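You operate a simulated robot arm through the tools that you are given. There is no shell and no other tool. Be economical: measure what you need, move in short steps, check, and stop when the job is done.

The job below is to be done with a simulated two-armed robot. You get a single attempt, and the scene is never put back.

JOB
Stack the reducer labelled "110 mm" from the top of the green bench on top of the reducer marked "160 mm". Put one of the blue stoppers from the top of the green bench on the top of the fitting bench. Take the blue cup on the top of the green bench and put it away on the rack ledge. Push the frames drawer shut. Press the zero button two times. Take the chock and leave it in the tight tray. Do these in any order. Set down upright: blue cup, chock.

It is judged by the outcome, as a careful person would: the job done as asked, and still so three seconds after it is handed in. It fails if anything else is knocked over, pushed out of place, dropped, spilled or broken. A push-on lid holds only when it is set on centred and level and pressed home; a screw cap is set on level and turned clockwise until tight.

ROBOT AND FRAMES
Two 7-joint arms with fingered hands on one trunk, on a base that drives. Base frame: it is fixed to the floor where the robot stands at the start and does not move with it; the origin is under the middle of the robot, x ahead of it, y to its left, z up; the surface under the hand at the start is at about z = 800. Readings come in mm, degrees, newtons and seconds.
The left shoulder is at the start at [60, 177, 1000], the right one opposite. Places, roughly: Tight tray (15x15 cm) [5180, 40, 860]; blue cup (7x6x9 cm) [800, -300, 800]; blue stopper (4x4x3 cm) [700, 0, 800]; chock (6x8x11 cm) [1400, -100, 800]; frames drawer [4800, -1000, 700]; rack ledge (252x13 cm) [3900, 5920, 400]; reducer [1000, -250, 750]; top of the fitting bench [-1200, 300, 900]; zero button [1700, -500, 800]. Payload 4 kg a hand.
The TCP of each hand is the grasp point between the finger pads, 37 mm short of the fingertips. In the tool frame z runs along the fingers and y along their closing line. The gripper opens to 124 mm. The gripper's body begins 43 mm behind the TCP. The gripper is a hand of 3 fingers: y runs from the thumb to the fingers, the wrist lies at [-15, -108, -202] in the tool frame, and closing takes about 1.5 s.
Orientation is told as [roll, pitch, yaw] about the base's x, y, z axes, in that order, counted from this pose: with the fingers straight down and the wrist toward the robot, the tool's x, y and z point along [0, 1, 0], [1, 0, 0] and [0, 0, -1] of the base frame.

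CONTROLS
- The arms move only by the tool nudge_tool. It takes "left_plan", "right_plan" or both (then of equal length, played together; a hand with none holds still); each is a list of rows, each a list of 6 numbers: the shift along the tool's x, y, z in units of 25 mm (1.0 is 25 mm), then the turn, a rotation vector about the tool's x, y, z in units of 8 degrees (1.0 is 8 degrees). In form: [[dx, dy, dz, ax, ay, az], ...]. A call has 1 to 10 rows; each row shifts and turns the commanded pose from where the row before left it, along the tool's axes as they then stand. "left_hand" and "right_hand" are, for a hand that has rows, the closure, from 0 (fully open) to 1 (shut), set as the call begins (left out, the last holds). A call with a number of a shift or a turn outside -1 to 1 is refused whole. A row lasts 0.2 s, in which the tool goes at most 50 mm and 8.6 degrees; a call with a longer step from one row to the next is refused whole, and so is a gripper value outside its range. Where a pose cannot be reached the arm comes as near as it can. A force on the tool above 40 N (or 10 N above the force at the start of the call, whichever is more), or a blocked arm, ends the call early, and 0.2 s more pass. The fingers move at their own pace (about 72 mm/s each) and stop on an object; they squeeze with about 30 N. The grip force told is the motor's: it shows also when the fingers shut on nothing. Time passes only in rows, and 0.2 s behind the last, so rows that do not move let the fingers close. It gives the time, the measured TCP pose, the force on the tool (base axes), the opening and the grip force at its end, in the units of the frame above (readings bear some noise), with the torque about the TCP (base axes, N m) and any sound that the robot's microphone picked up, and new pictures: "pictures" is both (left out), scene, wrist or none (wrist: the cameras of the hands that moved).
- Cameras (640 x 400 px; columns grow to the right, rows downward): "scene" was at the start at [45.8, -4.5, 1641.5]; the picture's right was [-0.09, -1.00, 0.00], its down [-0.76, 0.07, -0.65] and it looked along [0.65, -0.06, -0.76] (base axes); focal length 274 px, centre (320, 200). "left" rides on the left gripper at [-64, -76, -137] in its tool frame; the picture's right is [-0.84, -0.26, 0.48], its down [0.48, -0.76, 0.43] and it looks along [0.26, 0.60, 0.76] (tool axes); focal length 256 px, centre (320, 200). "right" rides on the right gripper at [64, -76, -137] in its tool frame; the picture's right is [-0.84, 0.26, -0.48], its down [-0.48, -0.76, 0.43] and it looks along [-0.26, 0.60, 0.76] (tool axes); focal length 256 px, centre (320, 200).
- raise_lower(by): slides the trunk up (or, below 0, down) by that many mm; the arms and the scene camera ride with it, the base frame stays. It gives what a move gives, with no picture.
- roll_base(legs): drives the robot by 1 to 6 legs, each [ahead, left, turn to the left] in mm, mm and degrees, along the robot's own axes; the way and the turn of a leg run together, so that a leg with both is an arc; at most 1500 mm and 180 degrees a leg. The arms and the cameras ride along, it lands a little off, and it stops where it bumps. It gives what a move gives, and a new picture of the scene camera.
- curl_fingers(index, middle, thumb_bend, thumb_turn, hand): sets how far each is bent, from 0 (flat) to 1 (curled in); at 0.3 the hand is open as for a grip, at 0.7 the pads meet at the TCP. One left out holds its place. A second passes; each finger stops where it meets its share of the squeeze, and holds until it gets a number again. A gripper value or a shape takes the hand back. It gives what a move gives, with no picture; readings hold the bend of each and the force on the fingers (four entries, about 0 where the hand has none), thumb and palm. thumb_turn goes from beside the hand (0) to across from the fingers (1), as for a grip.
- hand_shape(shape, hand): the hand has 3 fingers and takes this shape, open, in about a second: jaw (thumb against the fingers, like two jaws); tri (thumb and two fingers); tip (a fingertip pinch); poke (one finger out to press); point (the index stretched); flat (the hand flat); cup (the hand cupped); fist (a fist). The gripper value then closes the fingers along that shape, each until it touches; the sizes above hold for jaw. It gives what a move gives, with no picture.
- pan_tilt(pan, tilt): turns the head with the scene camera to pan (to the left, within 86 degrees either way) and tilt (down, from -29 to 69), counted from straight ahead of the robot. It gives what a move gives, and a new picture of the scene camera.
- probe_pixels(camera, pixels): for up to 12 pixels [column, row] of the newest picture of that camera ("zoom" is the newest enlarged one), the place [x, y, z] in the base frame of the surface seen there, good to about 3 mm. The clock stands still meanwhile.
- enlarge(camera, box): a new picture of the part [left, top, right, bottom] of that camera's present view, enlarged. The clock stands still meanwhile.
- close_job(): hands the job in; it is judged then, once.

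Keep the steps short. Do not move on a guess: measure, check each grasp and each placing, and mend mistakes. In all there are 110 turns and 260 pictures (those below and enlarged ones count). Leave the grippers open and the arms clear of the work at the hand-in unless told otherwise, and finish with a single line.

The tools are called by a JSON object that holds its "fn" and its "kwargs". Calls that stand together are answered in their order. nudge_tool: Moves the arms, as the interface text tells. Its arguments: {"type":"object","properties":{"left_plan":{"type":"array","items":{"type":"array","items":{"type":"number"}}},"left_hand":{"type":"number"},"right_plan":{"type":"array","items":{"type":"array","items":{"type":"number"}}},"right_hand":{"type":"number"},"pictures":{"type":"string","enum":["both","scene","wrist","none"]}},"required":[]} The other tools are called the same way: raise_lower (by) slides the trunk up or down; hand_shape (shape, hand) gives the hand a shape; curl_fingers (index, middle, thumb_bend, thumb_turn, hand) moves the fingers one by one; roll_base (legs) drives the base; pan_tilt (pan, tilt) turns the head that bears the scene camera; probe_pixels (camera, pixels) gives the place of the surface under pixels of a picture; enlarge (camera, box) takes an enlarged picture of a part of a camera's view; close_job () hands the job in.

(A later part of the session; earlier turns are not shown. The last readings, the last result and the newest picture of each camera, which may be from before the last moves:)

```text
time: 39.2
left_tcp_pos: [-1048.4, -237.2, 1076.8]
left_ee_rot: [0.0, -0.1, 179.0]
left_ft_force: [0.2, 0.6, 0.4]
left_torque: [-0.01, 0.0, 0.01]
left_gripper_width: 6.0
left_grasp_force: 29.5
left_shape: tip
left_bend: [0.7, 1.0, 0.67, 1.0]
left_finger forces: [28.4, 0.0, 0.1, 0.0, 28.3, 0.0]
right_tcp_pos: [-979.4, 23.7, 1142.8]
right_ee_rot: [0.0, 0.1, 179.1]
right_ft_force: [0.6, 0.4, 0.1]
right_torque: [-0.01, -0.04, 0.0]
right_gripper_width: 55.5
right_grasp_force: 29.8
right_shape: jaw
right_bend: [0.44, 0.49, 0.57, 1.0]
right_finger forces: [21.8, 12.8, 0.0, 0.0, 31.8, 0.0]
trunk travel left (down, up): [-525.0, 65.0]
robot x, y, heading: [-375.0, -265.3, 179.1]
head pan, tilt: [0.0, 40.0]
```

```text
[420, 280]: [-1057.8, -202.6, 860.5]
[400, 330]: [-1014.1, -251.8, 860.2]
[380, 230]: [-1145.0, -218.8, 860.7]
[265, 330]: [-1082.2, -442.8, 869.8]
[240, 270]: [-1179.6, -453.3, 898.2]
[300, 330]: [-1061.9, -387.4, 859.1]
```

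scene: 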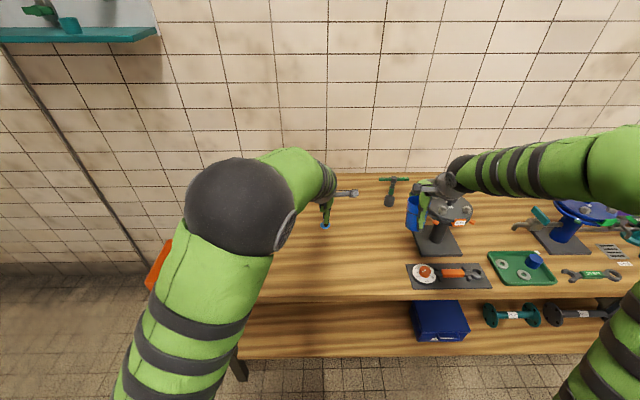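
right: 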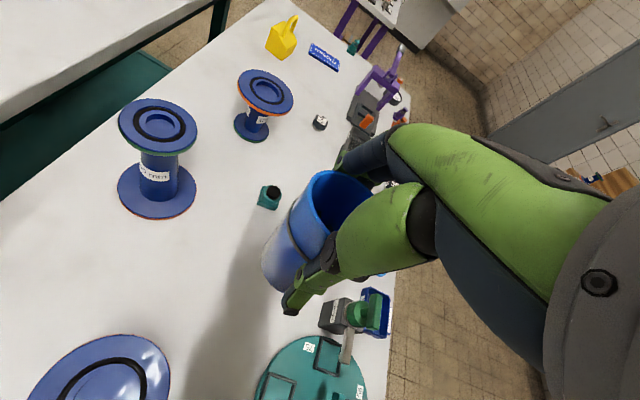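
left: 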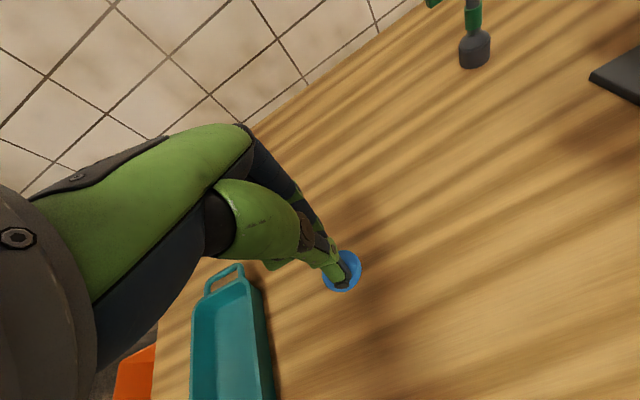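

Bench 860; lowering left to TCP ≈ 913.

{"fn": "nudge_tool", "kwargs": {"left_plan": [[0, 0, 0.8, 0, 0, 0], [0, 0, 0.8, 0, 0, 0], [0, 0, 0.8, 0, 0, 0], [0, 0, 0.8, 0, 0, 0], [0, 0, 0.8, 0, 0, 0], [0, 0, 0.8, 0, 0, 0], [0, 0, 0.8, 0, 0, 0], [0, 0, 0.5, 0, 0, 0], [0, 0, 0.3, 0, 0, 0], [0, 0, 0.1, 0, 0, 0]], "pictures": "wrist"}}

```text
time: 41.5
left_tcp_pos: [-1048.6, -237.7, 914.6]
left_ee_rot: [-0.1, 0.0, 178.9]
left_ft_force: [-0.6, -0.5, -0.6]
left_torque: [-0.02, 0.03, -0.02]
left_gripper_width: 6.2
left_grasp_force: 30.0
left_shape: tip
left_bend: [0.7, 1.0, 0.67, 1.0]
left_finger forces: [28.4, 0.0, 0.1, 0.0, 28.5, 0.0]
right_tcp_pos: [-979.3, 22.8, 1141.2]
right_ee_rot: [0.0, -0.1, 178.9]
right_ft_force: [-1.2, 0.2, -0.6]
right_torque: [-0.02, 0.01, -0.01]
right_gripper_width: 55.5
right_grasp_force: 29.9
right_shape: jaw
right_bend: [0.44, 0.49, 0.57, 1.0]
right_finger forces: [21.7, 12.7, 0.0, 0.0, 31.7, 0.0]
trunk travel left (down, up): [-525.0, 65.0]
robot x, y, heading: [-374.6, -262.0, 179.0]
head pan, tilt: [0.0, 40.0]
```

left: 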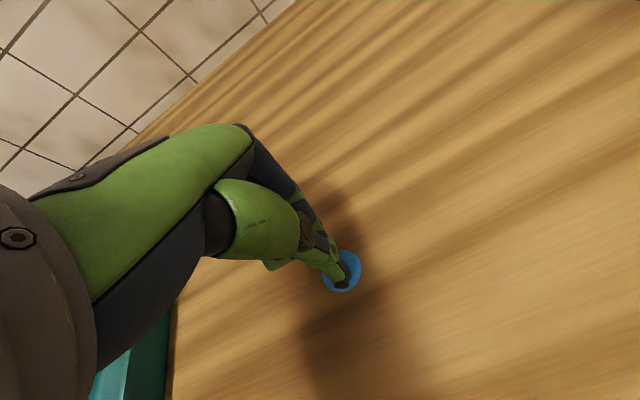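

Still no contact; last millimetres down until force shows.

{"fn": "nudge_tool", "kwargs": {"left_plan": [[0, 0, 0.08, 0, 0, 0], [0, 0, 0.06, 0, 0, 0], [0, 0, 0, 0, 0, 0]], "pictures": "none"}}

```text
time: 42.2
left_tcp_pos: [-1048.8, -237.6, 912.9]
left_ee_rot: [-0.1, -0.1, 179.0]
left_ft_force: [0.7, 1.1, 10.1]
left_torque: [0.0, 0.07, 0.01]
left_gripper_width: 6.2
left_grasp_force: 30.0
left_shape: tip
left_bend: [0.7, 1.0, 0.67, 1.0]
left_finger forces: [28.5, 0.0, 0.0, 0.1, 33.4, 0.0]
right_tcp_pos: [-979.5, 23.0, 1143.1]
right_ee_rot: [0.0, 0.0, 179.0]
right_ft_force: [1.0, -0.4, 0.0]
right_torque: [-0.02, -0.03, 0.01]
right_gripper_width: 55.6
right_grasp_force: 30.2
right_shape: jaw
right_bend: [0.44, 0.49, 0.57, 1.0]
right_finger forces: [21.7, 12.7, 0.0, 0.0, 31.8, 0.0]
trunk travel left (down, up): [-525.0, 65.0]
robot x, y, heading: [-373.0, -265.7, 178.7]
head pan, tilt: [0.0, 40.0]
```

Contact (10 N). Releasing, then raising.

{"fn": "nudge_tool", "kwargs": {"left_plan": [[0, 0, 0, 0, 0, 0], [0, 0, 0, 0, 0, 0], [0, 0, 0, 0, 0, 0], [0, 0, 0, 0, 0, 0], [0, 0, -1, 0, 0, 0], [0, 0, -1, 0, 0, 0], [0, 0, -1, 0, 0, 0], [0, 0, -1, 0, 0, 0], [0, 0, -1, 0, 0, 0], [0, 0, -1, 0, 0, 0]], "left_hand": 0, "pictures": "wrist"}}

```text
time: 44.5
left_tcp_pos: [-1047.7, -237.4, 1061.4]
left_ee_rot: [0.1, 0.0, 179.0]
left_ft_force: [-0.5, -0.7, 0.1]
left_torque: [0.0, -0.01, -0.01]
left_gripper_width: 123.5
left_grasp_force: 0.1
left_shape: tip
left_bend: [0.31, 0.98, 0.3, 0.98]
left_finger forces: [0.0, 0.0, 0.1, 0.0, 0.1, 0.0]
right_tcp_pos: [-979.6, 22.5, 1142.2]
right_ee_rot: [0.1, 0.0, 178.9]
right_ft_force: [0.3, 0.0, -0.2]
right_torque: [0.0, 0.0, -0.02]
right_gripper_width: 55.3
right_grasp_force: 30.2
right_shape: jaw
right_bend: [0.44, 0.49, 0.57, 1.0]
right_finger forces: [21.6, 12.7, 0.0, 0.0, 31.8, 0.0]
trunk travel left (down, up): [-525.0, 65.0]
robot x, y, heading: [-372.6, -267.9, 179.2]
head pan, tilt: [0.0, 40.0]
```

left: 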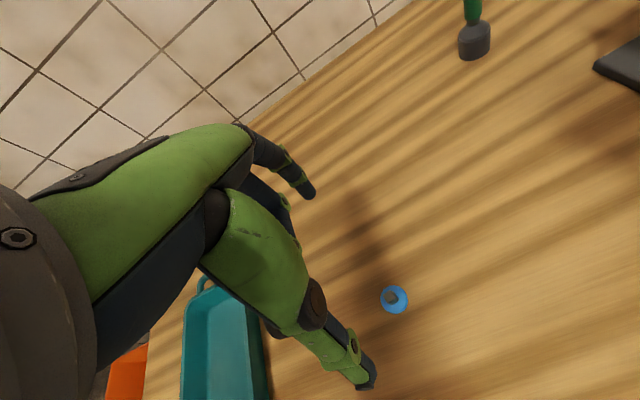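

Stopper stands on the fitting bench. Backing off and turning toward +y to plan the route to the rack ledge.

{"fn": "roll_base", "kwargs": {"legs": [[-370, 0, 0], [0, 0, -100], [800, 200, 0]]}}

{"fn": "pan_tilt", "kwargs": {"pan": -15, "tilt": 15}}

{"fn": "probe_pixels", "kwargs": {"camera": "scene", "pixels": [[320, 300], [320, 250], [320, 225], [250, 300], [200, 300], [400, 300], [280, 260], [360, 250], [240, 260], [400, 220], [300, 210], [450, 300]]}}

```text
time: 55.0
left_tcp_pos: [93.0, 1212.8, 1062.2]
left_ee_rot: [0.0, 0.0, 79.3]
left_ft_force: [-0.1, -0.6, -0.3]
left_torque: [0.01, 0.01, 0.02]
left_gripper_width: 123.8
left_grasp_force: 0.0
left_shape: tip
left_bend: [0.31, 0.98, 0.3, 0.98]
left_finger forces: [0.1, 0.0, 0.0, 0.0, 0.0, 0.0]
right_tcp_pos: [339.7, 1102.0, 1141.9]
right_ee_rot: [0.0, 0.0, 79.3]
right_ft_force: [-0.4, 0.4, -0.2]
right_torque: [0.04, 0.01, -0.01]
right_gripper_width: 55.1
right_grasp_force: 30.2
right_shape: jaw
right_bend: [0.45, 0.49, 0.57, 1.0]
right_finger forces: [21.4, 12.8, 0.0, 0.1, 31.1, 0.0]
trunk travel left (down, up): [-525.0, 65.0]
robot x, y, heading: [-49.3, 552.2, 79.4]
head pan, tilt: [0.0, 40.0]
```

scene: 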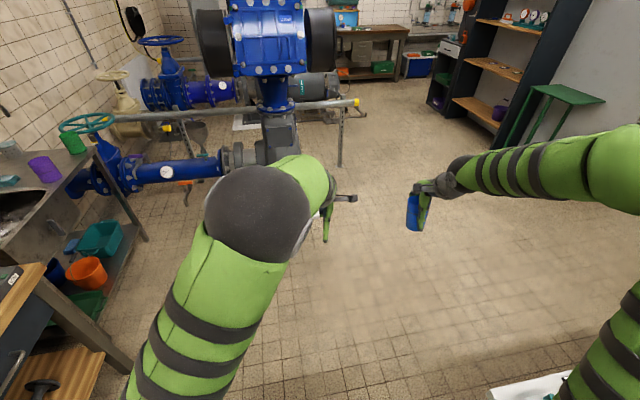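

```text
time: 55.9
left_tcp_pos: [94.6, 1214.1, 1061.2]
left_ee_rot: [0.1, 0.0, 79.4]
left_ft_force: [-0.8, 0.1, 0.7]
left_torque: [0.01, -0.04, 0.02]
left_gripper_width: 123.7
left_grasp_force: 0.0
left_shape: tip
left_bend: [0.31, 0.98, 0.3, 0.98]
left_finger forces: [0.0, 0.1, 0.0, 0.0, 0.0, 0.0]
right_tcp_pos: [339.8, 1101.6, 1143.0]
right_ee_rot: [0.0, 0.0, 79.4]
right_ft_force: [-0.5, 0.1, -0.3]
right_torque: [-0.03, -0.01, -0.01]
right_gripper_width: 55.1
right_grasp_force: 29.7
right_shape: jaw
right_bend: [0.45, 0.49, 0.57, 1.0]
right_finger forces: [21.5, 12.6, 0.1, 0.0, 31.1, 0.0]
trunk travel left (down, up): [-525.0, 65.0]
robot x, y, heading: [-46.7, 552.3, 79.1]
head pan, tilt: [-15.0, 15.0]
```

scene: 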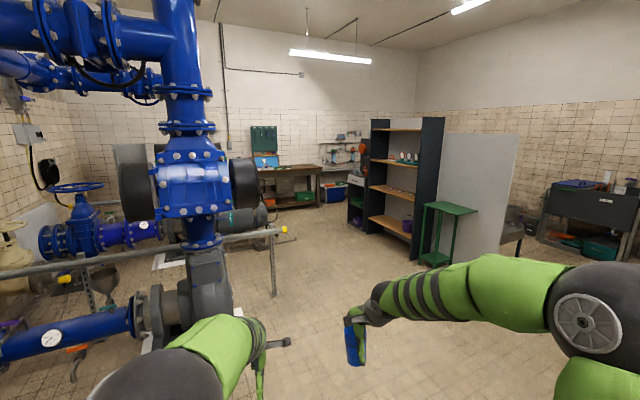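

```text
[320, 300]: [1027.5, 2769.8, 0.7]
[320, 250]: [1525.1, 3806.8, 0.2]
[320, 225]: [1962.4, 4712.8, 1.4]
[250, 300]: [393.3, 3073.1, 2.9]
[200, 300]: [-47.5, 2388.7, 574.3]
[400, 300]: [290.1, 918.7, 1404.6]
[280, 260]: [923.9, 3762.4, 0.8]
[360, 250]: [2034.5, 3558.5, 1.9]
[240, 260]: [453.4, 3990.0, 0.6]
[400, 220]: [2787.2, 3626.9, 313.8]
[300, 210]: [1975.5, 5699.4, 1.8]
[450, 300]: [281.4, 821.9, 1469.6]
```

Floor is free via (1000,2000) → (1500,3500). Driving there.

{"fn": "roll_base", "kwargs": {"legs": [[0, 0, -25], [1287, 0, 0], [500, 0, 0], [0, 0, 17.5], [1400, 0, 0]]}}

{"fn": "pan_tilt", "kwargs": {"pan": -15, "tilt": 15}}

{"fn": "probe_pixels", "kwargs": {"camera": "scene", "pixels": [[320, 300], [320, 250], [320, 225], [320, 210], [320, 190], [360, 215], [360, 190], [340, 190], [340, 175], [370, 180], [380, 215], [300, 195]]}}

```text
time: 73.8
left_tcp_pos: [1630.1, 3995.8, 1061.3]
left_ee_rot: [0.0, -0.1, 72.2]
left_ft_force: [0.5, -0.1, 0.0]
left_torque: [0.04, 0.0, -0.05]
left_gripper_width: 124.0
left_grasp_force: 0.1
left_shape: tip
left_bend: [0.31, 0.98, 0.3, 0.98]
left_finger forces: [0.1, 0.0, 0.0, 0.0, 0.0, 0.1]
right_tcp_pos: [1860.2, 3854.6, 1143.1]
right_ee_rot: [0.0, 0.0, 72.1]
right_ft_force: [-1.0, -0.2, 0.6]
right_torque: [0.0, -0.05, -0.04]
right_gripper_width: 55.0
right_grasp_force: 30.0
right_shape: jaw
right_bend: [0.45, 0.5, 0.57, 1.0]
right_finger forces: [21.1, 12.4, 0.0, 0.0, 30.6, 0.1]
trunk travel left (down, up): [-525.0, 65.0]
robot x, y, heading: [1405.9, 3358.1, 72.0]
head pan, tilt: [-15.0, 15.0]
```

scene: 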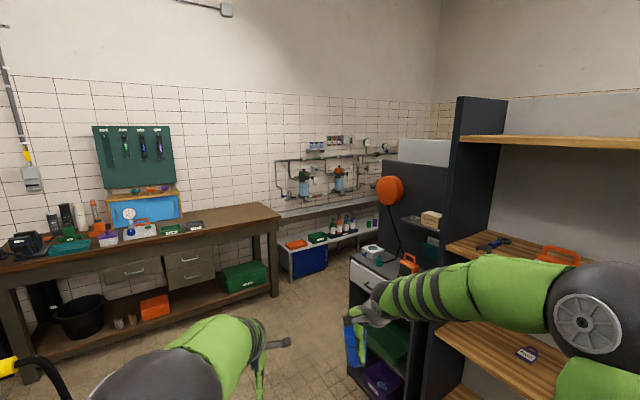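

```text
time: 74.4
left_tcp_pos: [1631.4, 3994.2, 1060.9]
left_ee_rot: [0.1, 0.0, 72.1]
left_ft_force: [-0.3, 0.6, 1.2]
left_torque: [-0.02, 0.01, 0.03]
left_gripper_width: 123.6
left_grasp_force: 0.1
left_shape: tip
left_bend: [0.31, 0.98, 0.3, 0.98]
left_finger forces: [0.1, 0.0, 0.1, 0.1, 0.1, 0.1]
right_tcp_pos: [1861.1, 3853.5, 1142.3]
right_ee_rot: [-0.1, 0.0, 72.1]
right_ft_force: [0.7, -0.3, 0.3]
right_torque: [0.01, -0.02, 0.0]
right_gripper_width: 54.7
right_grasp_force: 30.1
right_shape: jaw
right_bend: [0.45, 0.5, 0.57, 1.0]
right_finger forces: [21.1, 12.5, 0.1, 0.1, 30.6, 0.1]
trunk travel left (down, up): [-525.0, 65.0]
robot x, y, heading: [1410.6, 3353.2, 71.9]
head pan, tilt: [-15.0, 15.0]
```

scene: 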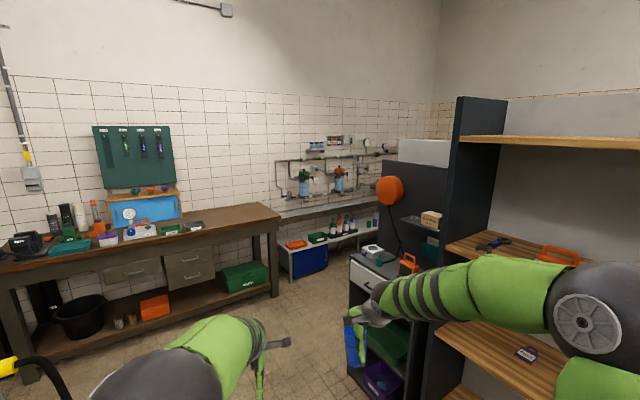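

```text
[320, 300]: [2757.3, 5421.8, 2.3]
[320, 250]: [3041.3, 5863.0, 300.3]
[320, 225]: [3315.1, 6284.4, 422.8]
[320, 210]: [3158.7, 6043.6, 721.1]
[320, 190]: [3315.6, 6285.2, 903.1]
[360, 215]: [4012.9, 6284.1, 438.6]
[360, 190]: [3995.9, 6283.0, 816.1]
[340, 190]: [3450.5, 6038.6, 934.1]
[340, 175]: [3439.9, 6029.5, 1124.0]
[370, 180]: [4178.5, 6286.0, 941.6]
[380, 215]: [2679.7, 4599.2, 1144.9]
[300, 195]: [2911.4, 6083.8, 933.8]
```

{"fn": "enlarge", "kwargs": {"camera": "scene", "box": [260, 125, 420, 285]}}

{"fn": "probe_pixels", "kwargs": {"camera": "zoom", "pixels": [[120, 305], [160, 300], [215, 310], [190, 345], [260, 295], [300, 290], [380, 260], [440, 235], [200, 225], [300, 215], [250, 240], [120, 260]]}}

```text
2.50 times, centred on (340, 205) of scene
```

zoom: 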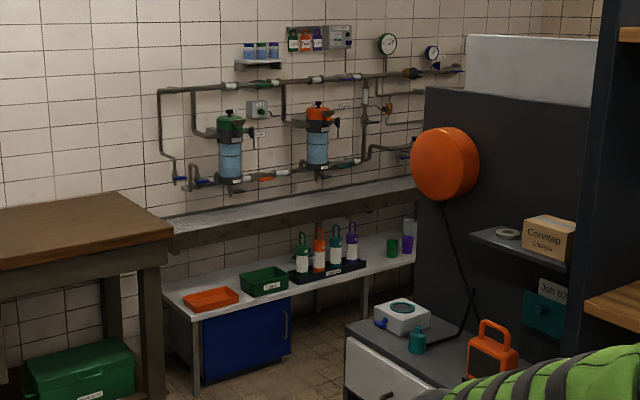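

```text
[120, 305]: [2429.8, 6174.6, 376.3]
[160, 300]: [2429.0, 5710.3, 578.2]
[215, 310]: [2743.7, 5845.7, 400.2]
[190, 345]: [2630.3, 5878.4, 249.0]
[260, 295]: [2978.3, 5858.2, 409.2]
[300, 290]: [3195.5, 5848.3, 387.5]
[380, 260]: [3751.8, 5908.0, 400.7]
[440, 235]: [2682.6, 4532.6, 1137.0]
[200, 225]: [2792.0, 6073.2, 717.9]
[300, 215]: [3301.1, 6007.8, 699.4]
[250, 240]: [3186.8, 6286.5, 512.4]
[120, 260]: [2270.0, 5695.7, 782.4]
```

Rack ledge: strip at y≈5920, z 400, free near x≈3700. I drive to the corridor before it.

{"fn": "roll_base", "kwargs": {"legs": [[0, 0, 5], [1360, 0, 0], [0, 0, -47]]}}

{"fn": "pan_tilt", "kwargs": {"pan": 0, "tilt": 25}}

{"fn": "probe_pixels", "kwargs": {"camera": "scene", "pixels": [[320, 200], [320, 170], [320, 240], [250, 200], [250, 240], [380, 200], [380, 170], [400, 240], [350, 150], [300, 150], [270, 150], [350, 300]]}}

```text
time: 78.8
left_tcp_pos: [1756.7, 4705.0, 1058.8]
left_ee_rot: [0.3, 0.2, 76.5]
left_ft_force: [0.9, -0.4, -0.6]
left_torque: [0.0, 0.1, 0.01]
left_gripper_width: 123.9
left_grasp_force: 0.0
left_shape: tip
left_bend: [0.31, 0.98, 0.3, 0.98]
left_finger forces: [0.0, 0.0, 0.0, 0.0, 0.0, 0.0]
right_tcp_pos: [1996.0, 4581.1, 1139.3]
right_ee_rot: [0.3, 0.2, 76.4]
right_ft_force: [1.3, 0.4, -1.1]
right_torque: [-0.04, 0.13, 0.01]
right_gripper_width: 54.9
right_grasp_force: 30.4
right_shape: jaw
right_bend: [0.45, 0.5, 0.57, 1.0]
right_finger forces: [21.2, 12.6, 0.0, 0.0, 30.7, 0.0]
trunk travel left (down, up): [-525.0, 65.0]
robot x, y, heading: [1574.1, 4051.7, 76.7]
head pan, tilt: [-15.0, 15.0]
stopped in leg 2: the robot was blocked; the commanded pose is now the measured one
```

scene: 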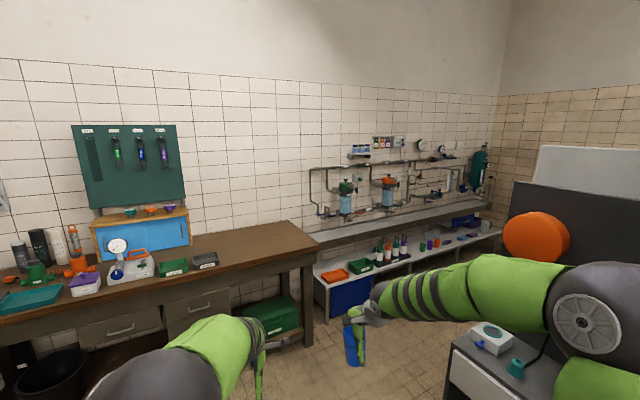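

```text
time: 79.6
left_tcp_pos: [1751.9, 4704.3, 1062.6]
left_ee_rot: [0.1, 0.0, 76.4]
left_ft_force: [0.3, -0.6, 0.6]
left_torque: [0.01, 0.0, -0.01]
left_gripper_width: 123.7
left_grasp_force: 0.1
left_shape: tip
left_bend: [0.31, 0.98, 0.3, 0.98]
left_finger forces: [0.0, 0.0, 0.1, 0.0, 0.1, 0.0]
right_tcp_pos: [1989.9, 4578.4, 1142.7]
right_ee_rot: [0.2, 0.0, 76.6]
right_ft_force: [0.0, -0.1, -0.9]
right_torque: [-0.04, -0.04, -0.02]
right_gripper_width: 54.7
right_grasp_force: 30.0
right_shape: jaw
right_bend: [0.45, 0.5, 0.57, 1.0]
right_finger forces: [21.2, 12.6, 0.2, 0.1, 30.8, 0.1]
trunk travel left (down, up): [-525.0, 65.0]
robot x, y, heading: [1574.3, 4051.9, 76.0]
head pan, tilt: [0.0, 25.0]
```

scene: 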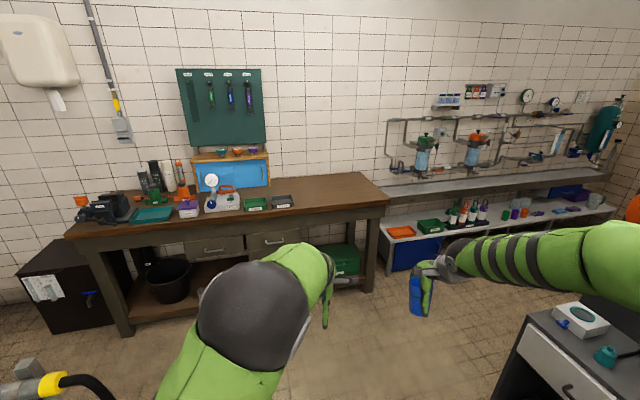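

```text
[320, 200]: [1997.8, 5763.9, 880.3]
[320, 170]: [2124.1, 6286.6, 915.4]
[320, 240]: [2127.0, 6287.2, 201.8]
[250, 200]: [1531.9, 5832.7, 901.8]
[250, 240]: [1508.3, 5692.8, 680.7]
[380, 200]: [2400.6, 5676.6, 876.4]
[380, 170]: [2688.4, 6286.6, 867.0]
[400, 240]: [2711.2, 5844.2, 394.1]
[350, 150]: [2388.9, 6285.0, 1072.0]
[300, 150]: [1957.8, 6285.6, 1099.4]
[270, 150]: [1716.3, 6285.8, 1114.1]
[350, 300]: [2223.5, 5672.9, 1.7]
```

Blocked by something; a rail with a yellow cap is at the lower left. Looking down-left.

{"fn": "pan_tilt", "kwargs": {"pan": 60, "tilt": 50}}

{"fn": "pan_tilt", "kwargs": {"pan": -60, "tilt": 50}}

```text
time: 80.9
left_tcp_pos: [1750.4, 4703.1, 1063.4]
left_ee_rot: [-0.1, 0.0, 76.4]
left_ft_force: [0.9, -0.2, -0.7]
left_torque: [0.0, 0.04, 0.0]
left_gripper_width: 123.7
left_grasp_force: 0.1
left_shape: tip
left_bend: [0.31, 0.98, 0.3, 0.98]
left_finger forces: [0.0, 0.1, 0.0, 0.0, 0.1, 0.0]
right_tcp_pos: [1988.6, 4579.9, 1143.3]
right_ee_rot: [0.0, -0.1, 76.5]
right_ft_force: [-0.2, 1.0, -0.5]
right_torque: [0.03, 0.02, -0.02]
right_gripper_width: 54.9
right_grasp_force: 30.1
right_shape: jaw
right_bend: [0.45, 0.5, 0.57, 1.0]
right_finger forces: [21.1, 12.6, 0.1, 0.0, 30.7, 0.0]
trunk travel left (down, up): [-525.0, 65.0]
robot x, y, heading: [1574.5, 4054.1, 76.3]
head pan, tilt: [60.0, 50.0]
```

scene: 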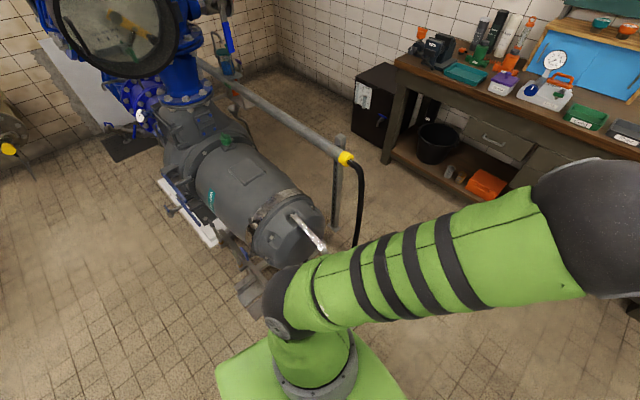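

```text
time: 82.9
left_tcp_pos: [1750.3, 4702.7, 1062.9]
left_ee_rot: [0.0, -0.1, 76.5]
left_ft_force: [-0.5, -0.8, -0.3]
left_torque: [-0.01, -0.05, 0.02]
left_gripper_width: 123.7
left_grasp_force: 0.1
left_shape: tip
left_bend: [0.31, 0.98, 0.3, 0.98]
left_finger forces: [0.1, 0.0, 0.1, 0.1, 0.1, 0.0]
right_tcp_pos: [1988.9, 4579.4, 1143.1]
right_ee_rot: [-0.1, 0.0, 76.6]
right_ft_force: [-0.5, 0.7, -0.4]
right_torque: [-0.01, 0.02, -0.01]
right_gripper_width: 54.7
right_grasp_force: 30.0
right_shape: jaw
right_bend: [0.45, 0.5, 0.57, 1.0]
right_finger forces: [21.2, 12.6, 0.0, 0.1, 30.7, 0.1]
trunk travel left (down, up): [-525.0, 65.0]
robot x, y, heading: [1577.5, 4051.7, 76.3]
head pan, tilt: [-60.0, 50.0]
```

scene: 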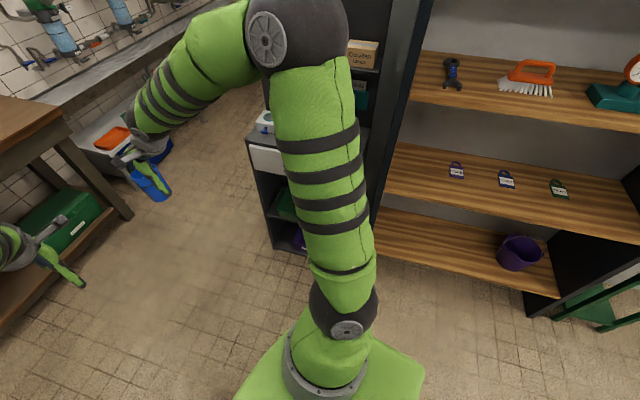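

The base touched the pump motor on the left. Backing, shifting right 220 mm, then on.

{"fn": "roll_base", "kwargs": {"legs": [[-80, 0, 0], [0, -220, 0], [0, 0, 8], [900, 0, 0], [0, 0, -40]]}}

{"fn": "pan_tilt", "kwargs": {"pan": -25, "tilt": 30}}

{"fn": "probe_pixels", "kwargs": {"camera": "scene", "pixels": [[320, 200], [320, 170], [320, 240], [250, 200], [250, 240], [280, 150], [250, 120], [200, 150], [400, 100], [450, 200], [500, 300], [350, 150]]}}

```text
time: 92.0
left_tcp_pos: [2361.4, 5265.4, 1061.5]
left_ee_rot: [0.1, 0.0, 44.1]
left_ft_force: [0.9, 0.9, 0.3]
left_torque: [-0.01, 0.02, -0.02]
left_gripper_width: 123.7
left_grasp_force: 0.0
left_shape: tip
left_bend: [0.31, 0.98, 0.3, 0.98]
left_finger forces: [0.0, 0.0, 0.1, 0.1, 0.0, 0.0]
right_tcp_pos: [2496.4, 5031.1, 1143.8]
right_ee_rot: [0.1, -0.1, 44.2]
right_ft_force: [-0.2, -0.8, 0.1]
right_torque: [-0.01, -0.01, -0.01]
right_gripper_width: 54.6
right_grasp_force: 30.1
right_shape: jaw
right_bend: [0.45, 0.5, 0.57, 1.0]
right_finger forces: [21.1, 12.6, 0.0, 0.1, 30.2, 0.0]
trunk travel left (down, up): [-525.0, 65.0]
robot x, y, heading: [1868.3, 4810.5, 43.8]
head pan, tilt: [-60.0, 50.0]
```

scene: 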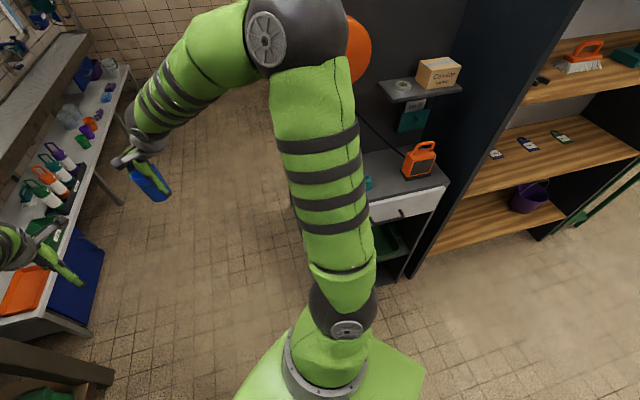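

```text
time: 93.0
left_tcp_pos: [2361.4, 5264.8, 1062.8]
left_ee_rot: [0.0, -0.1, 44.1]
left_ft_force: [0.1, -0.8, -0.1]
left_torque: [-0.01, 0.0, -0.02]
left_gripper_width: 123.8
left_grasp_force: 0.0
left_shape: tip
left_bend: [0.31, 0.98, 0.3, 0.98]
left_finger forces: [0.0, 0.0, 0.1, 0.1, 0.0, 0.1]
right_tcp_pos: [2495.9, 5032.0, 1143.0]
right_ee_rot: [0.0, -0.1, 44.2]
right_ft_force: [-0.5, -0.1, 0.4]
right_torque: [-0.02, -0.03, 0.03]
right_gripper_width: 54.8
right_grasp_force: 30.3
right_shape: jaw
right_bend: [0.45, 0.5, 0.57, 1.0]
right_finger forces: [21.1, 12.6, 0.1, 0.0, 30.4, 0.0]
trunk travel left (down, up): [-525.0, 65.0]
robot x, y, heading: [1864.0, 4805.4, 43.6]
head pan, tilt: [-25.0, 30.0]
```

scene: 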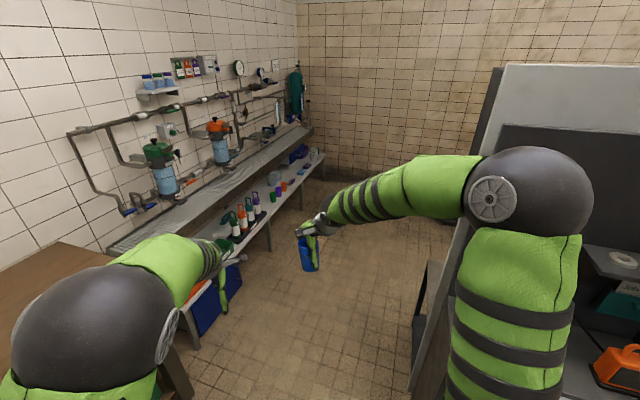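

```text
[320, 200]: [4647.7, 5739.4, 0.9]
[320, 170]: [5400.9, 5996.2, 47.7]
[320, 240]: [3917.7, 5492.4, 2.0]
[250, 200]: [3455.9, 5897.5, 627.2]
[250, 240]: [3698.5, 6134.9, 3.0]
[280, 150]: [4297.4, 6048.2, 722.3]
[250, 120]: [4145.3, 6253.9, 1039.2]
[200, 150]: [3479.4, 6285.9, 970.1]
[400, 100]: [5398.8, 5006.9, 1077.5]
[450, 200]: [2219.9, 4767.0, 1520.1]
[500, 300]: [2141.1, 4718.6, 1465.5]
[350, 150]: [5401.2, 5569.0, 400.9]
```

Corridor is clear. Shifting +y 350 then +x 1450 and facing the ledge.

{"fn": "roll_base", "kwargs": {"legs": [[242, 253, 0], [1048, -1002, 0], [0, 0, 46.3]]}}

{"fn": "pan_tilt", "kwargs": {"pan": -10, "tilt": 45}}

{"fn": "nudge_tool", "kwargs": {"right_plan": [[0, 0, 0, 0, 0, 0]], "pictures": "wrist"}}

```text
time: 104.2
left_tcp_pos: [3306.6, 5846.9, 1063.0]
left_ee_rot: [-0.1, -0.1, 91.8]
left_ft_force: [0.5, 0.4, -0.4]
left_torque: [0.03, 0.0, -0.03]
left_gripper_width: 123.6
left_grasp_force: 0.1
left_shape: tip
left_bend: [0.31, 0.98, 0.3, 0.98]
left_finger forces: [0.0, 0.0, 0.1, 0.0, 0.0, 0.0]
right_tcp_pos: [3571.3, 5790.8, 1143.2]
right_ee_rot: [0.0, 0.0, 91.8]
right_ft_force: [-0.2, -0.1, 0.2]
right_torque: [-0.04, 0.01, 0.01]
right_gripper_width: 54.5
right_grasp_force: 30.1
right_shape: jaw
right_bend: [0.45, 0.5, 0.57, 1.0]
right_finger forces: [20.9, 12.6, 0.0, 0.1, 30.0, 0.0]
trunk travel left (down, up): [-525.0, 65.0]
robot x, y, heading: [3310.7, 5170.3, 91.7]
head pan, tilt: [-25.0, 30.0]
```

scene: 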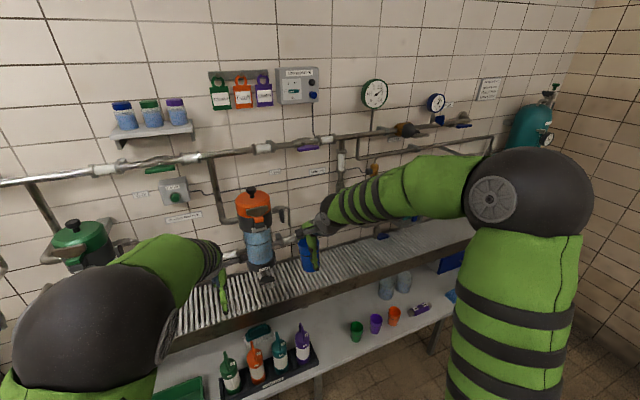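

```text
time: 105.0
left_tcp_pos: [3307.8, 5848.4, 1062.2]
left_ee_rot: [0.0, 0.0, 91.9]
left_ft_force: [0.5, -1.1, 1.2]
left_torque: [-0.01, -0.01, 0.0]
left_gripper_width: 123.8
left_grasp_force: 0.0
left_shape: tip
left_bend: [0.31, 0.98, 0.3, 0.98]
left_finger forces: [0.1, 0.0, 0.1, 0.1, 0.1, 0.0]
right_tcp_pos: [3570.9, 5790.1, 1142.6]
right_ee_rot: [0.0, 0.0, 91.9]
right_ft_force: [-0.8, -0.5, 0.1]
right_torque: [0.0, -0.02, -0.01]
right_gripper_width: 54.4
right_grasp_force: 30.5
right_shape: jaw
right_bend: [0.45, 0.5, 0.57, 1.0]
right_finger forces: [21.0, 12.6, 0.0, 0.1, 30.0, 0.0]
trunk travel left (down, up): [-525.0, 65.0]
robot x, y, heading: [3308.1, 5172.5, 91.5]
head pan, tilt: [-10.0, 45.0]
```

scene: 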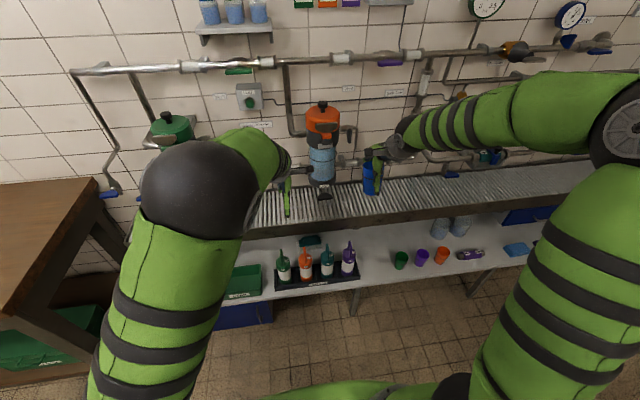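

```text
time: 105.4
left_tcp_pos: [3307.6, 5848.0, 1062.6]
left_ee_rot: [0.0, -0.1, 91.9]
left_ft_force: [0.7, 0.0, 1.1]
left_torque: [0.02, -0.02, 0.02]
left_gripper_width: 123.8
left_grasp_force: 0.0
left_shape: tip
left_bend: [0.31, 0.98, 0.3, 0.98]
left_finger forces: [0.0, 0.0, 0.0, 0.1, 0.0, 0.0]
right_tcp_pos: [3569.8, 5789.3, 1142.0]
right_ee_rot: [0.1, -0.1, 91.8]
right_ft_force: [-0.8, 0.0, -0.2]
right_torque: [-0.04, -0.01, 0.0]
right_gripper_width: 54.5
right_grasp_force: 30.8
right_shape: jaw
right_bend: [0.45, 0.5, 0.57, 1.0]
right_finger forces: [20.9, 12.6, 0.0, 0.1, 30.0, 0.0]
trunk travel left (down, up): [-525.0, 65.0]
robot x, y, heading: [3313.3, 5173.6, 91.5]
head pan, tilt: [-10.0, 45.0]
```

right: 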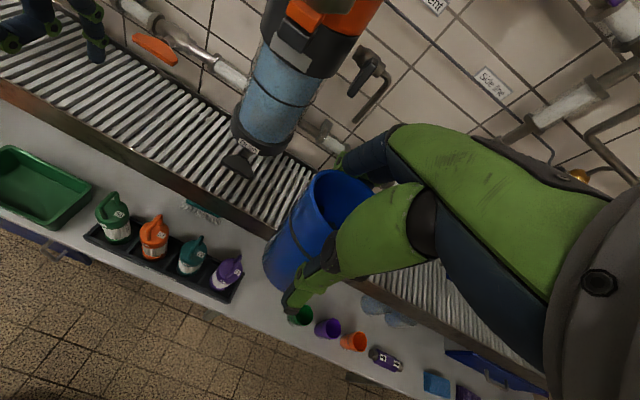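

Measuring ledge front edge, overhang edge, bottle rack and small cups.

{"fn": "probe_pixels", "kwargs": {"camera": "scene", "pixels": [[375, 270], [375, 284], [375, 240], [375, 227], [375, 218], [359, 280], [348, 250], [398, 262], [420, 252], [375, 287], [500, 200], [360, 265]]}}

{"fn": "probe_pixels", "kwargs": {"camera": "right", "pixels": [[260, 300], [255, 325], [235, 285], [225, 205], [245, 225], [295, 315], [270, 340]]}}

{"fn": "enlarge", "kwargs": {"camera": "scene", "box": [310, 160, 470, 300]}}

```text
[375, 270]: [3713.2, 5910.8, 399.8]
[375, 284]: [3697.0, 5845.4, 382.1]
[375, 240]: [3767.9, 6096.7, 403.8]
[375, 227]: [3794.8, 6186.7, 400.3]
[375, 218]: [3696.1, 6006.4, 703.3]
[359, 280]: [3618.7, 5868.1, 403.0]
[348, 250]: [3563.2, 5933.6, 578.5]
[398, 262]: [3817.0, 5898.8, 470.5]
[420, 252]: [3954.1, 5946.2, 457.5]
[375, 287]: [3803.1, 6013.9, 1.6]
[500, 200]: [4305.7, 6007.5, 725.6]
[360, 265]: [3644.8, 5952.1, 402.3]
```

```text
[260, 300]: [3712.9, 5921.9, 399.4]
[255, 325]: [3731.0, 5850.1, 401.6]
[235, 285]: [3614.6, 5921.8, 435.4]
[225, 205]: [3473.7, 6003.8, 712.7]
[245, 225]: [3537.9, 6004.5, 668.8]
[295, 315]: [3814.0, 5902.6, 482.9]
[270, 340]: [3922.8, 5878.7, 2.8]
```

```text
2.86 times, centred on (390, 230) of scene
```

zoom: 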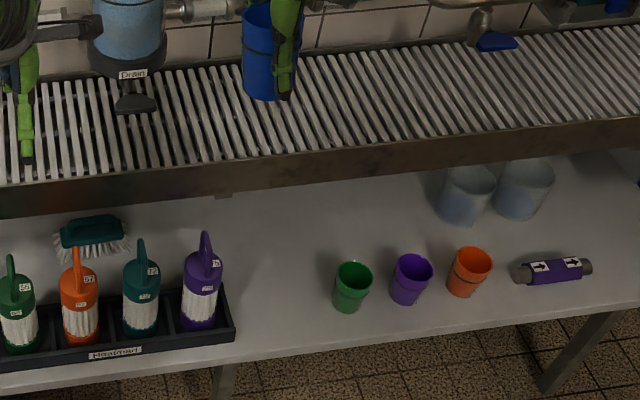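

Spot: x≈3715, y≈5907, z 400. First retract the left hand, strafe right 148 mm, then lower the trunk 300.

{"fn": "nudge_tool", "kwargs": {"left_plan": [[0, -1, -0.6, 0, 0, 0], [0, -1, -0.6, 0, 0, 0], [0, -1, -0.6, 0, 0, 0], [0, -1, -0.6, 0, 0, 0], [0, -1, -0.6, 0, 0, 0], [0, -1, -0.6, 0, 0, 0], [0, -1, -0.6, 0, 0, 0]], "right_plan": [[0, 0.6, 0, 0, 0, 0], [0, 0.6, 0, 0, 0, 0], [0, 0.6, 0, 0, 0, 0], [0, 0.6, 0, 0, 0, 0], [0, 0.6, 0, 0, 0, 0], [0, 0.6, 0, 0, 0, 0], [0, 0.6, 0, 0, 0, 0]], "pictures": "none"}}

{"fn": "roll_base", "kwargs": {"legs": [[0, -150, 0]]}}

{"fn": "raise_lower", "kwargs": {"by": -300}}

{"fn": "nudge_tool", "kwargs": {"right_plan": [[0, 0, 0, 0, 0, 0]], "pictures": "both"}}

```text
time: 107.0
left_tcp_pos: [3312.7, 5672.9, 1167.9]
left_ee_rot: [0.1, -0.1, 91.8]
left_ft_force: [-0.6, -0.4, -0.7]
left_torque: [0.01, -0.01, -0.01]
left_gripper_width: 123.7
left_grasp_force: 0.0
left_shape: tip
left_bend: [0.31, 0.98, 0.3, 0.98]
left_finger forces: [0.1, 0.1, 0.0, 0.1, 0.0, 0.0]
right_tcp_pos: [3565.8, 5894.5, 1144.1]
right_ee_rot: [0.0, -0.1, 91.9]
right_ft_force: [0.2, 1.2, -0.3]
right_torque: [0.01, 0.01, -0.04]
right_gripper_width: 54.1
right_grasp_force: 29.6
right_shape: jaw
right_bend: [0.45, 0.5, 0.57, 1.0]
right_finger forces: [21.0, 12.7, 0.0, 0.1, 29.9, 0.0]
trunk travel left (down, up): [-525.0, 65.0]
robot x, y, heading: [3310.7, 5170.4, 91.6]
head pan, tilt: [-10.0, 45.0]
```

```text
time: 108.4
left_tcp_pos: [3464.9, 5675.9, 1167.4]
left_ee_rot: [-0.1, 0.0, 91.7]
left_ft_force: [1.4, 0.8, 0.5]
left_torque: [0.02, 0.0, 0.02]
left_gripper_width: 123.9
left_grasp_force: 0.1
left_shape: tip
left_bend: [0.31, 0.98, 0.3, 0.98]
left_finger forces: [0.0, 0.1, 0.0, 0.0, 0.1, 0.0]
right_tcp_pos: [3719.0, 5898.2, 1142.9]
right_ee_rot: [0.1, -0.1, 91.9]
right_ft_force: [-0.2, 0.9, -1.2]
right_torque: [0.0, 0.07, 0.02]
right_gripper_width: 54.2
right_grasp_force: 30.1
right_shape: jaw
right_bend: [0.45, 0.5, 0.57, 1.0]
right_finger forces: [21.0, 12.6, 0.1, 0.1, 29.9, 0.0]
trunk travel left (down, up): [-525.0, 65.0]
robot x, y, heading: [3458.6, 5177.2, 91.4]
head pan, tilt: [-10.0, 45.0]
```

scene: 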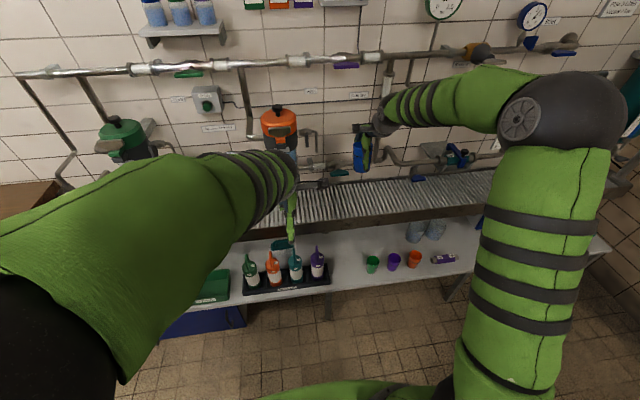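

```text
time: 111.4
left_tcp_pos: [3463.3, 5676.5, 867.9]
left_ee_rot: [0.0, 0.0, 91.6]
left_ft_force: [0.0, -0.1, 0.2]
left_torque: [0.0, -0.02, 0.01]
left_gripper_width: 123.9
left_grasp_force: 0.2
left_shape: tip
left_bend: [0.31, 0.98, 0.3, 0.98]
left_finger forces: [0.0, 0.1, 0.0, 0.1, 0.0, 0.0]
right_tcp_pos: [3717.2, 5898.9, 842.8]
right_ee_rot: [-0.1, 0.0, 91.8]
right_ft_force: [0.4, 0.2, -0.4]
right_torque: [0.0, -0.02, -0.01]
right_gripper_width: 54.3
right_grasp_force: 29.8
right_shape: jaw
right_bend: [0.45, 0.5, 0.57, 1.0]
right_finger forces: [21.0, 12.6, 0.1, 0.1, 29.9, 0.0]
trunk travel left (down, up): [-225.0, 365.0]
robot x, y, heading: [3465.8, 5178.2, 91.6]
head pan, tilt: [-10.0, 45.0]
```

```text
time: 111.8
left_tcp_pos: [3463.6, 5676.6, 867.4]
left_ee_rot: [0.0, 0.0, 91.7]
left_ft_force: [0.4, 0.1, 0.1]
left_torque: [-0.04, 0.02, 0.01]
left_gripper_width: 123.7
left_grasp_force: 0.1
left_shape: tip
left_bend: [0.31, 0.98, 0.3, 0.98]
left_finger forces: [0.1, 0.0, 0.0, 0.0, 0.0, 0.0]
right_tcp_pos: [3717.8, 5898.7, 842.3]
right_ee_rot: [0.0, 0.0, 91.8]
right_ft_force: [0.2, -0.4, -0.3]
right_torque: [0.01, 0.0, 0.0]
right_gripper_width: 54.3
right_grasp_force: 29.8
right_shape: jaw
right_bend: [0.45, 0.5, 0.57, 1.0]
right_finger forces: [21.0, 12.6, 0.0, 0.0, 29.9, 0.1]
trunk travel left (down, up): [-225.0, 365.0]
robot x, y, heading: [3462.2, 5177.7, 91.6]
head pan, tilt: [-10.0, 45.0]
```

scene: 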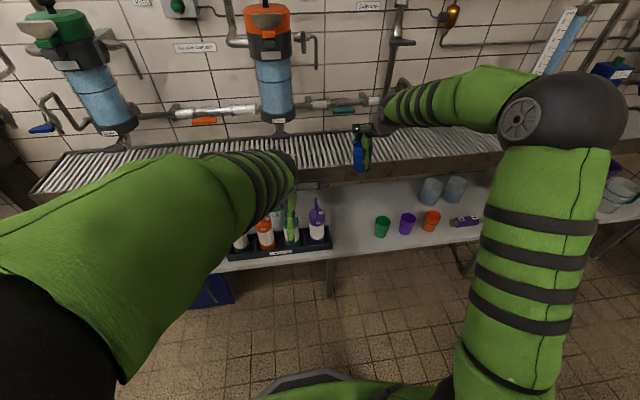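
right: 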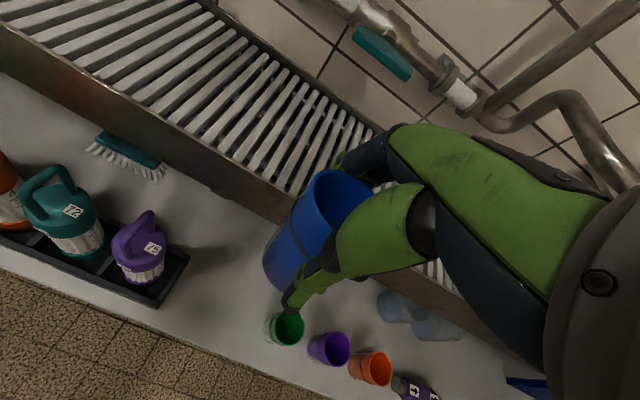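

Descending 250 mm first.

{"fn": "nudge_tool", "kwargs": {"right_plan": [[0, 0, 1, 0, 0, 0], [0, 0, 1, 0, 0, 0], [0, 0, 1, 0, 0, 0], [0, 0, 1, 0, 0, 0], [0, 0, 1, 0, 0, 0], [0, 0, 1, 0, 0, 0], [0, 0, 1, 0, 0, 0], [0, 0, 1, 0, 0, 0], [0, 0, 1, 0, 0, 0], [0, 0, 1, 0, 0, 0]], "pictures": "both"}}

```text
time: 114.0
left_tcp_pos: [3463.6, 5677.5, 867.4]
left_ee_rot: [0.0, 0.1, 91.7]
left_ft_force: [0.5, -0.5, 1.0]
left_torque: [-0.04, -0.03, -0.01]
left_gripper_width: 123.9
left_grasp_force: 0.2
left_shape: tip
left_bend: [0.31, 0.98, 0.3, 0.98]
left_finger forces: [0.0, 0.0, 0.0, 0.0, 0.1, 0.0]
right_tcp_pos: [3717.7, 5898.6, 592.8]
right_ee_rot: [0.1, 0.0, 91.8]
right_ft_force: [-0.1, -0.1, -0.3]
right_torque: [0.01, -0.01, 0.01]
right_gripper_width: 54.0
right_grasp_force: 30.5
right_shape: jaw
right_bend: [0.45, 0.5, 0.57, 1.0]
right_finger forces: [20.9, 12.6, 0.1, 0.1, 29.7, 0.1]
trunk travel left (down, up): [-225.0, 365.0]
robot x, y, heading: [3463.0, 5175.7, 91.3]
head pan, tilt: [-10.0, 45.0]
```

scene: 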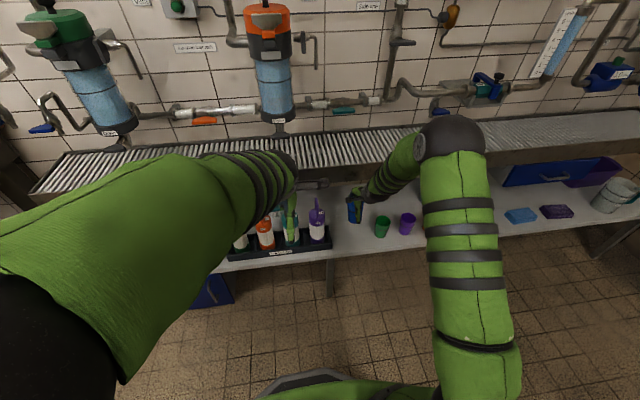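
right: 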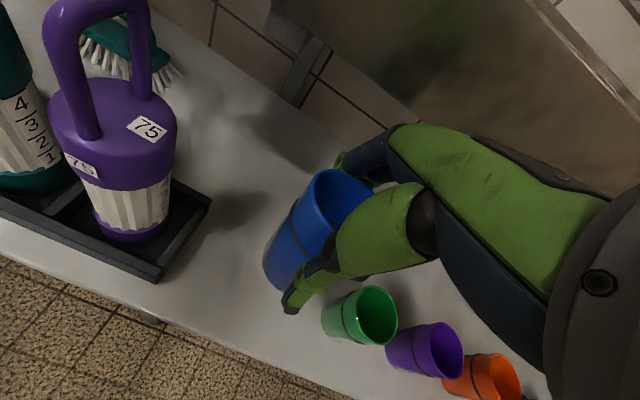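

Checking elbow and green cup clearance.

{"fn": "probe_pixels", "kwargs": {"camera": "scene", "pixels": [[450, 125], [450, 145], [420, 150], [390, 175], [370, 190], [355, 210], [376, 232]]}}

{"fn": "probe_pixels", "kwargs": {"camera": "right", "pixels": [[326, 310], [345, 335], [362, 290], [300, 295], [270, 340]]}}

```text
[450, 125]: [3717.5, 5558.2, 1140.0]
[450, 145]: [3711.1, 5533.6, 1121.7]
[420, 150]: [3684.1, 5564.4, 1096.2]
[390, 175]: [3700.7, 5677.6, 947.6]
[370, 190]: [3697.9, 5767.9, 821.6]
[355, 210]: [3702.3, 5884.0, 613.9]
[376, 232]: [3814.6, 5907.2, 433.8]
```

```text
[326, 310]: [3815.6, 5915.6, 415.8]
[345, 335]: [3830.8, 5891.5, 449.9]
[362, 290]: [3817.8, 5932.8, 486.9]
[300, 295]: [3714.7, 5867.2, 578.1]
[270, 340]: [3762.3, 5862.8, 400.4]
```

Clear. Lowering 122 mm more, then gently to contact.

{"fn": "nudge_tool", "kwargs": {"right_plan": [[0, 0, 0.9, 0, 0, 0], [0, 0, 0.9, 0, 0, 0], [0, 0, 0.9, 0, 0, 0], [0, 0, 0.9, 0, 0, 0], [0, 0, 0.7, 0, 0, 0], [0, 0, 0.5, 0, 0, 0], [0, 0, 0.1, 0, 0, 0], [0, 0, 0.1, 0, 0, 0]], "pictures": "wrist"}}

```text
time: 115.8
left_tcp_pos: [3464.6, 5676.1, 867.0]
left_ee_rot: [0.0, 0.0, 91.7]
left_ft_force: [0.4, 0.6, -0.5]
left_torque: [-0.01, 0.0, -0.02]
left_gripper_width: 123.8
left_grasp_force: 0.0
left_shape: tip
left_bend: [0.31, 0.98, 0.3, 0.98]
left_finger forces: [0.1, 0.0, 0.1, 0.0, 0.0, 0.0]
right_tcp_pos: [3716.7, 5898.9, 466.5]
right_ee_rot: [0.0, 0.0, 91.8]
right_ft_force: [0.4, -0.6, -1.2]
right_torque: [-0.02, 0.04, 0.04]
right_gripper_width: 53.9
right_grasp_force: 30.3
right_shape: jaw
right_bend: [0.45, 0.5, 0.57, 1.0]
right_finger forces: [20.8, 12.5, 0.0, 0.0, 29.4, 0.0]
trunk travel left (down, up): [-225.0, 365.0]
robot x, y, heading: [3462.4, 5175.4, 91.7]
head pan, tilt: [-10.0, 45.0]
```

right: 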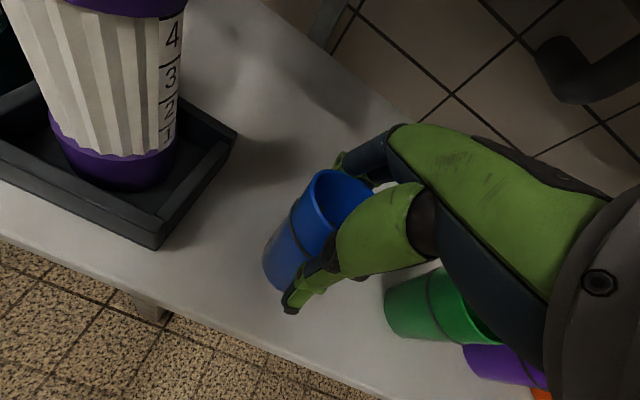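

{"fn": "nudge_tool", "kwargs": {"right_plan": [[0, 0, 0.08, 0, 0, 0], [0, 0, 0.08, 0, 0, 0], [0, 0, 0, 0, 0, 0]], "pictures": "none"}}

```text
time: 116.6
left_tcp_pos: [3463.4, 5677.1, 868.6]
left_ee_rot: [0.0, 0.0, 91.7]
left_ft_force: [0.3, 0.1, 0.6]
left_torque: [0.03, 0.02, 0.01]
left_gripper_width: 124.0
left_grasp_force: 0.0
left_shape: tip
left_bend: [0.31, 0.98, 0.3, 0.98]
left_finger forces: [0.0, 0.0, 0.0, 0.0, 0.1, 0.0]
right_tcp_pos: [3717.1, 5899.0, 465.2]
right_ee_rot: [0.2, -0.1, 91.8]
right_ft_force: [0.2, -0.4, 0.9]
right_torque: [0.02, -0.02, 0.0]
right_gripper_width: 54.0
right_grasp_force: 30.0
right_shape: jaw
right_bend: [0.45, 0.5, 0.57, 1.0]
right_finger forces: [20.7, 12.5, 0.0, 0.0, 29.7, 0.1]
trunk travel left (down, up): [-225.0, 365.0]
robot x, y, heading: [3462.2, 5173.6, 91.8]
head pan, tilt: [-10.0, 45.0]
```

{"fn": "nudge_tool", "kwargs": {"right_plan": [[0, 0, 0.08, 0, 0, 0], [0, 0, 0.08, 0, 0, 0], [0, 0, 0, 0, 0, 0]], "pictures": "none"}}

```text
time: 117.4
left_tcp_pos: [3463.5, 5674.4, 868.2]
left_ee_rot: [-0.1, -0.2, 91.7]
left_ft_force: [0.3, 0.1, -1.1]
left_torque: [0.02, 0.0, 0.03]
left_gripper_width: 123.8
left_grasp_force: 0.1
left_shape: tip
left_bend: [0.31, 0.98, 0.3, 0.98]
left_finger forces: [0.1, 0.0, 0.0, 0.1, 0.0, 0.0]
right_tcp_pos: [3717.8, 5899.5, 463.1]
right_ee_rot: [0.0, -0.3, 91.7]
right_ft_force: [2.3, -6.4, 25.0]
right_torque: [0.26, 0.07, 0.03]
right_gripper_width: 54.5
right_grasp_force: 30.0
right_shape: jaw
right_bend: [0.45, 0.5, 0.57, 1.0]
right_finger forces: [19.5, 12.5, 0.0, 0.0, 38.4, 0.1]
trunk travel left (down, up): [-225.0, 365.0]
robot x, y, heading: [3463.4, 5177.6, 91.6]
head pan, tilt: [-10.0, 45.0]
```

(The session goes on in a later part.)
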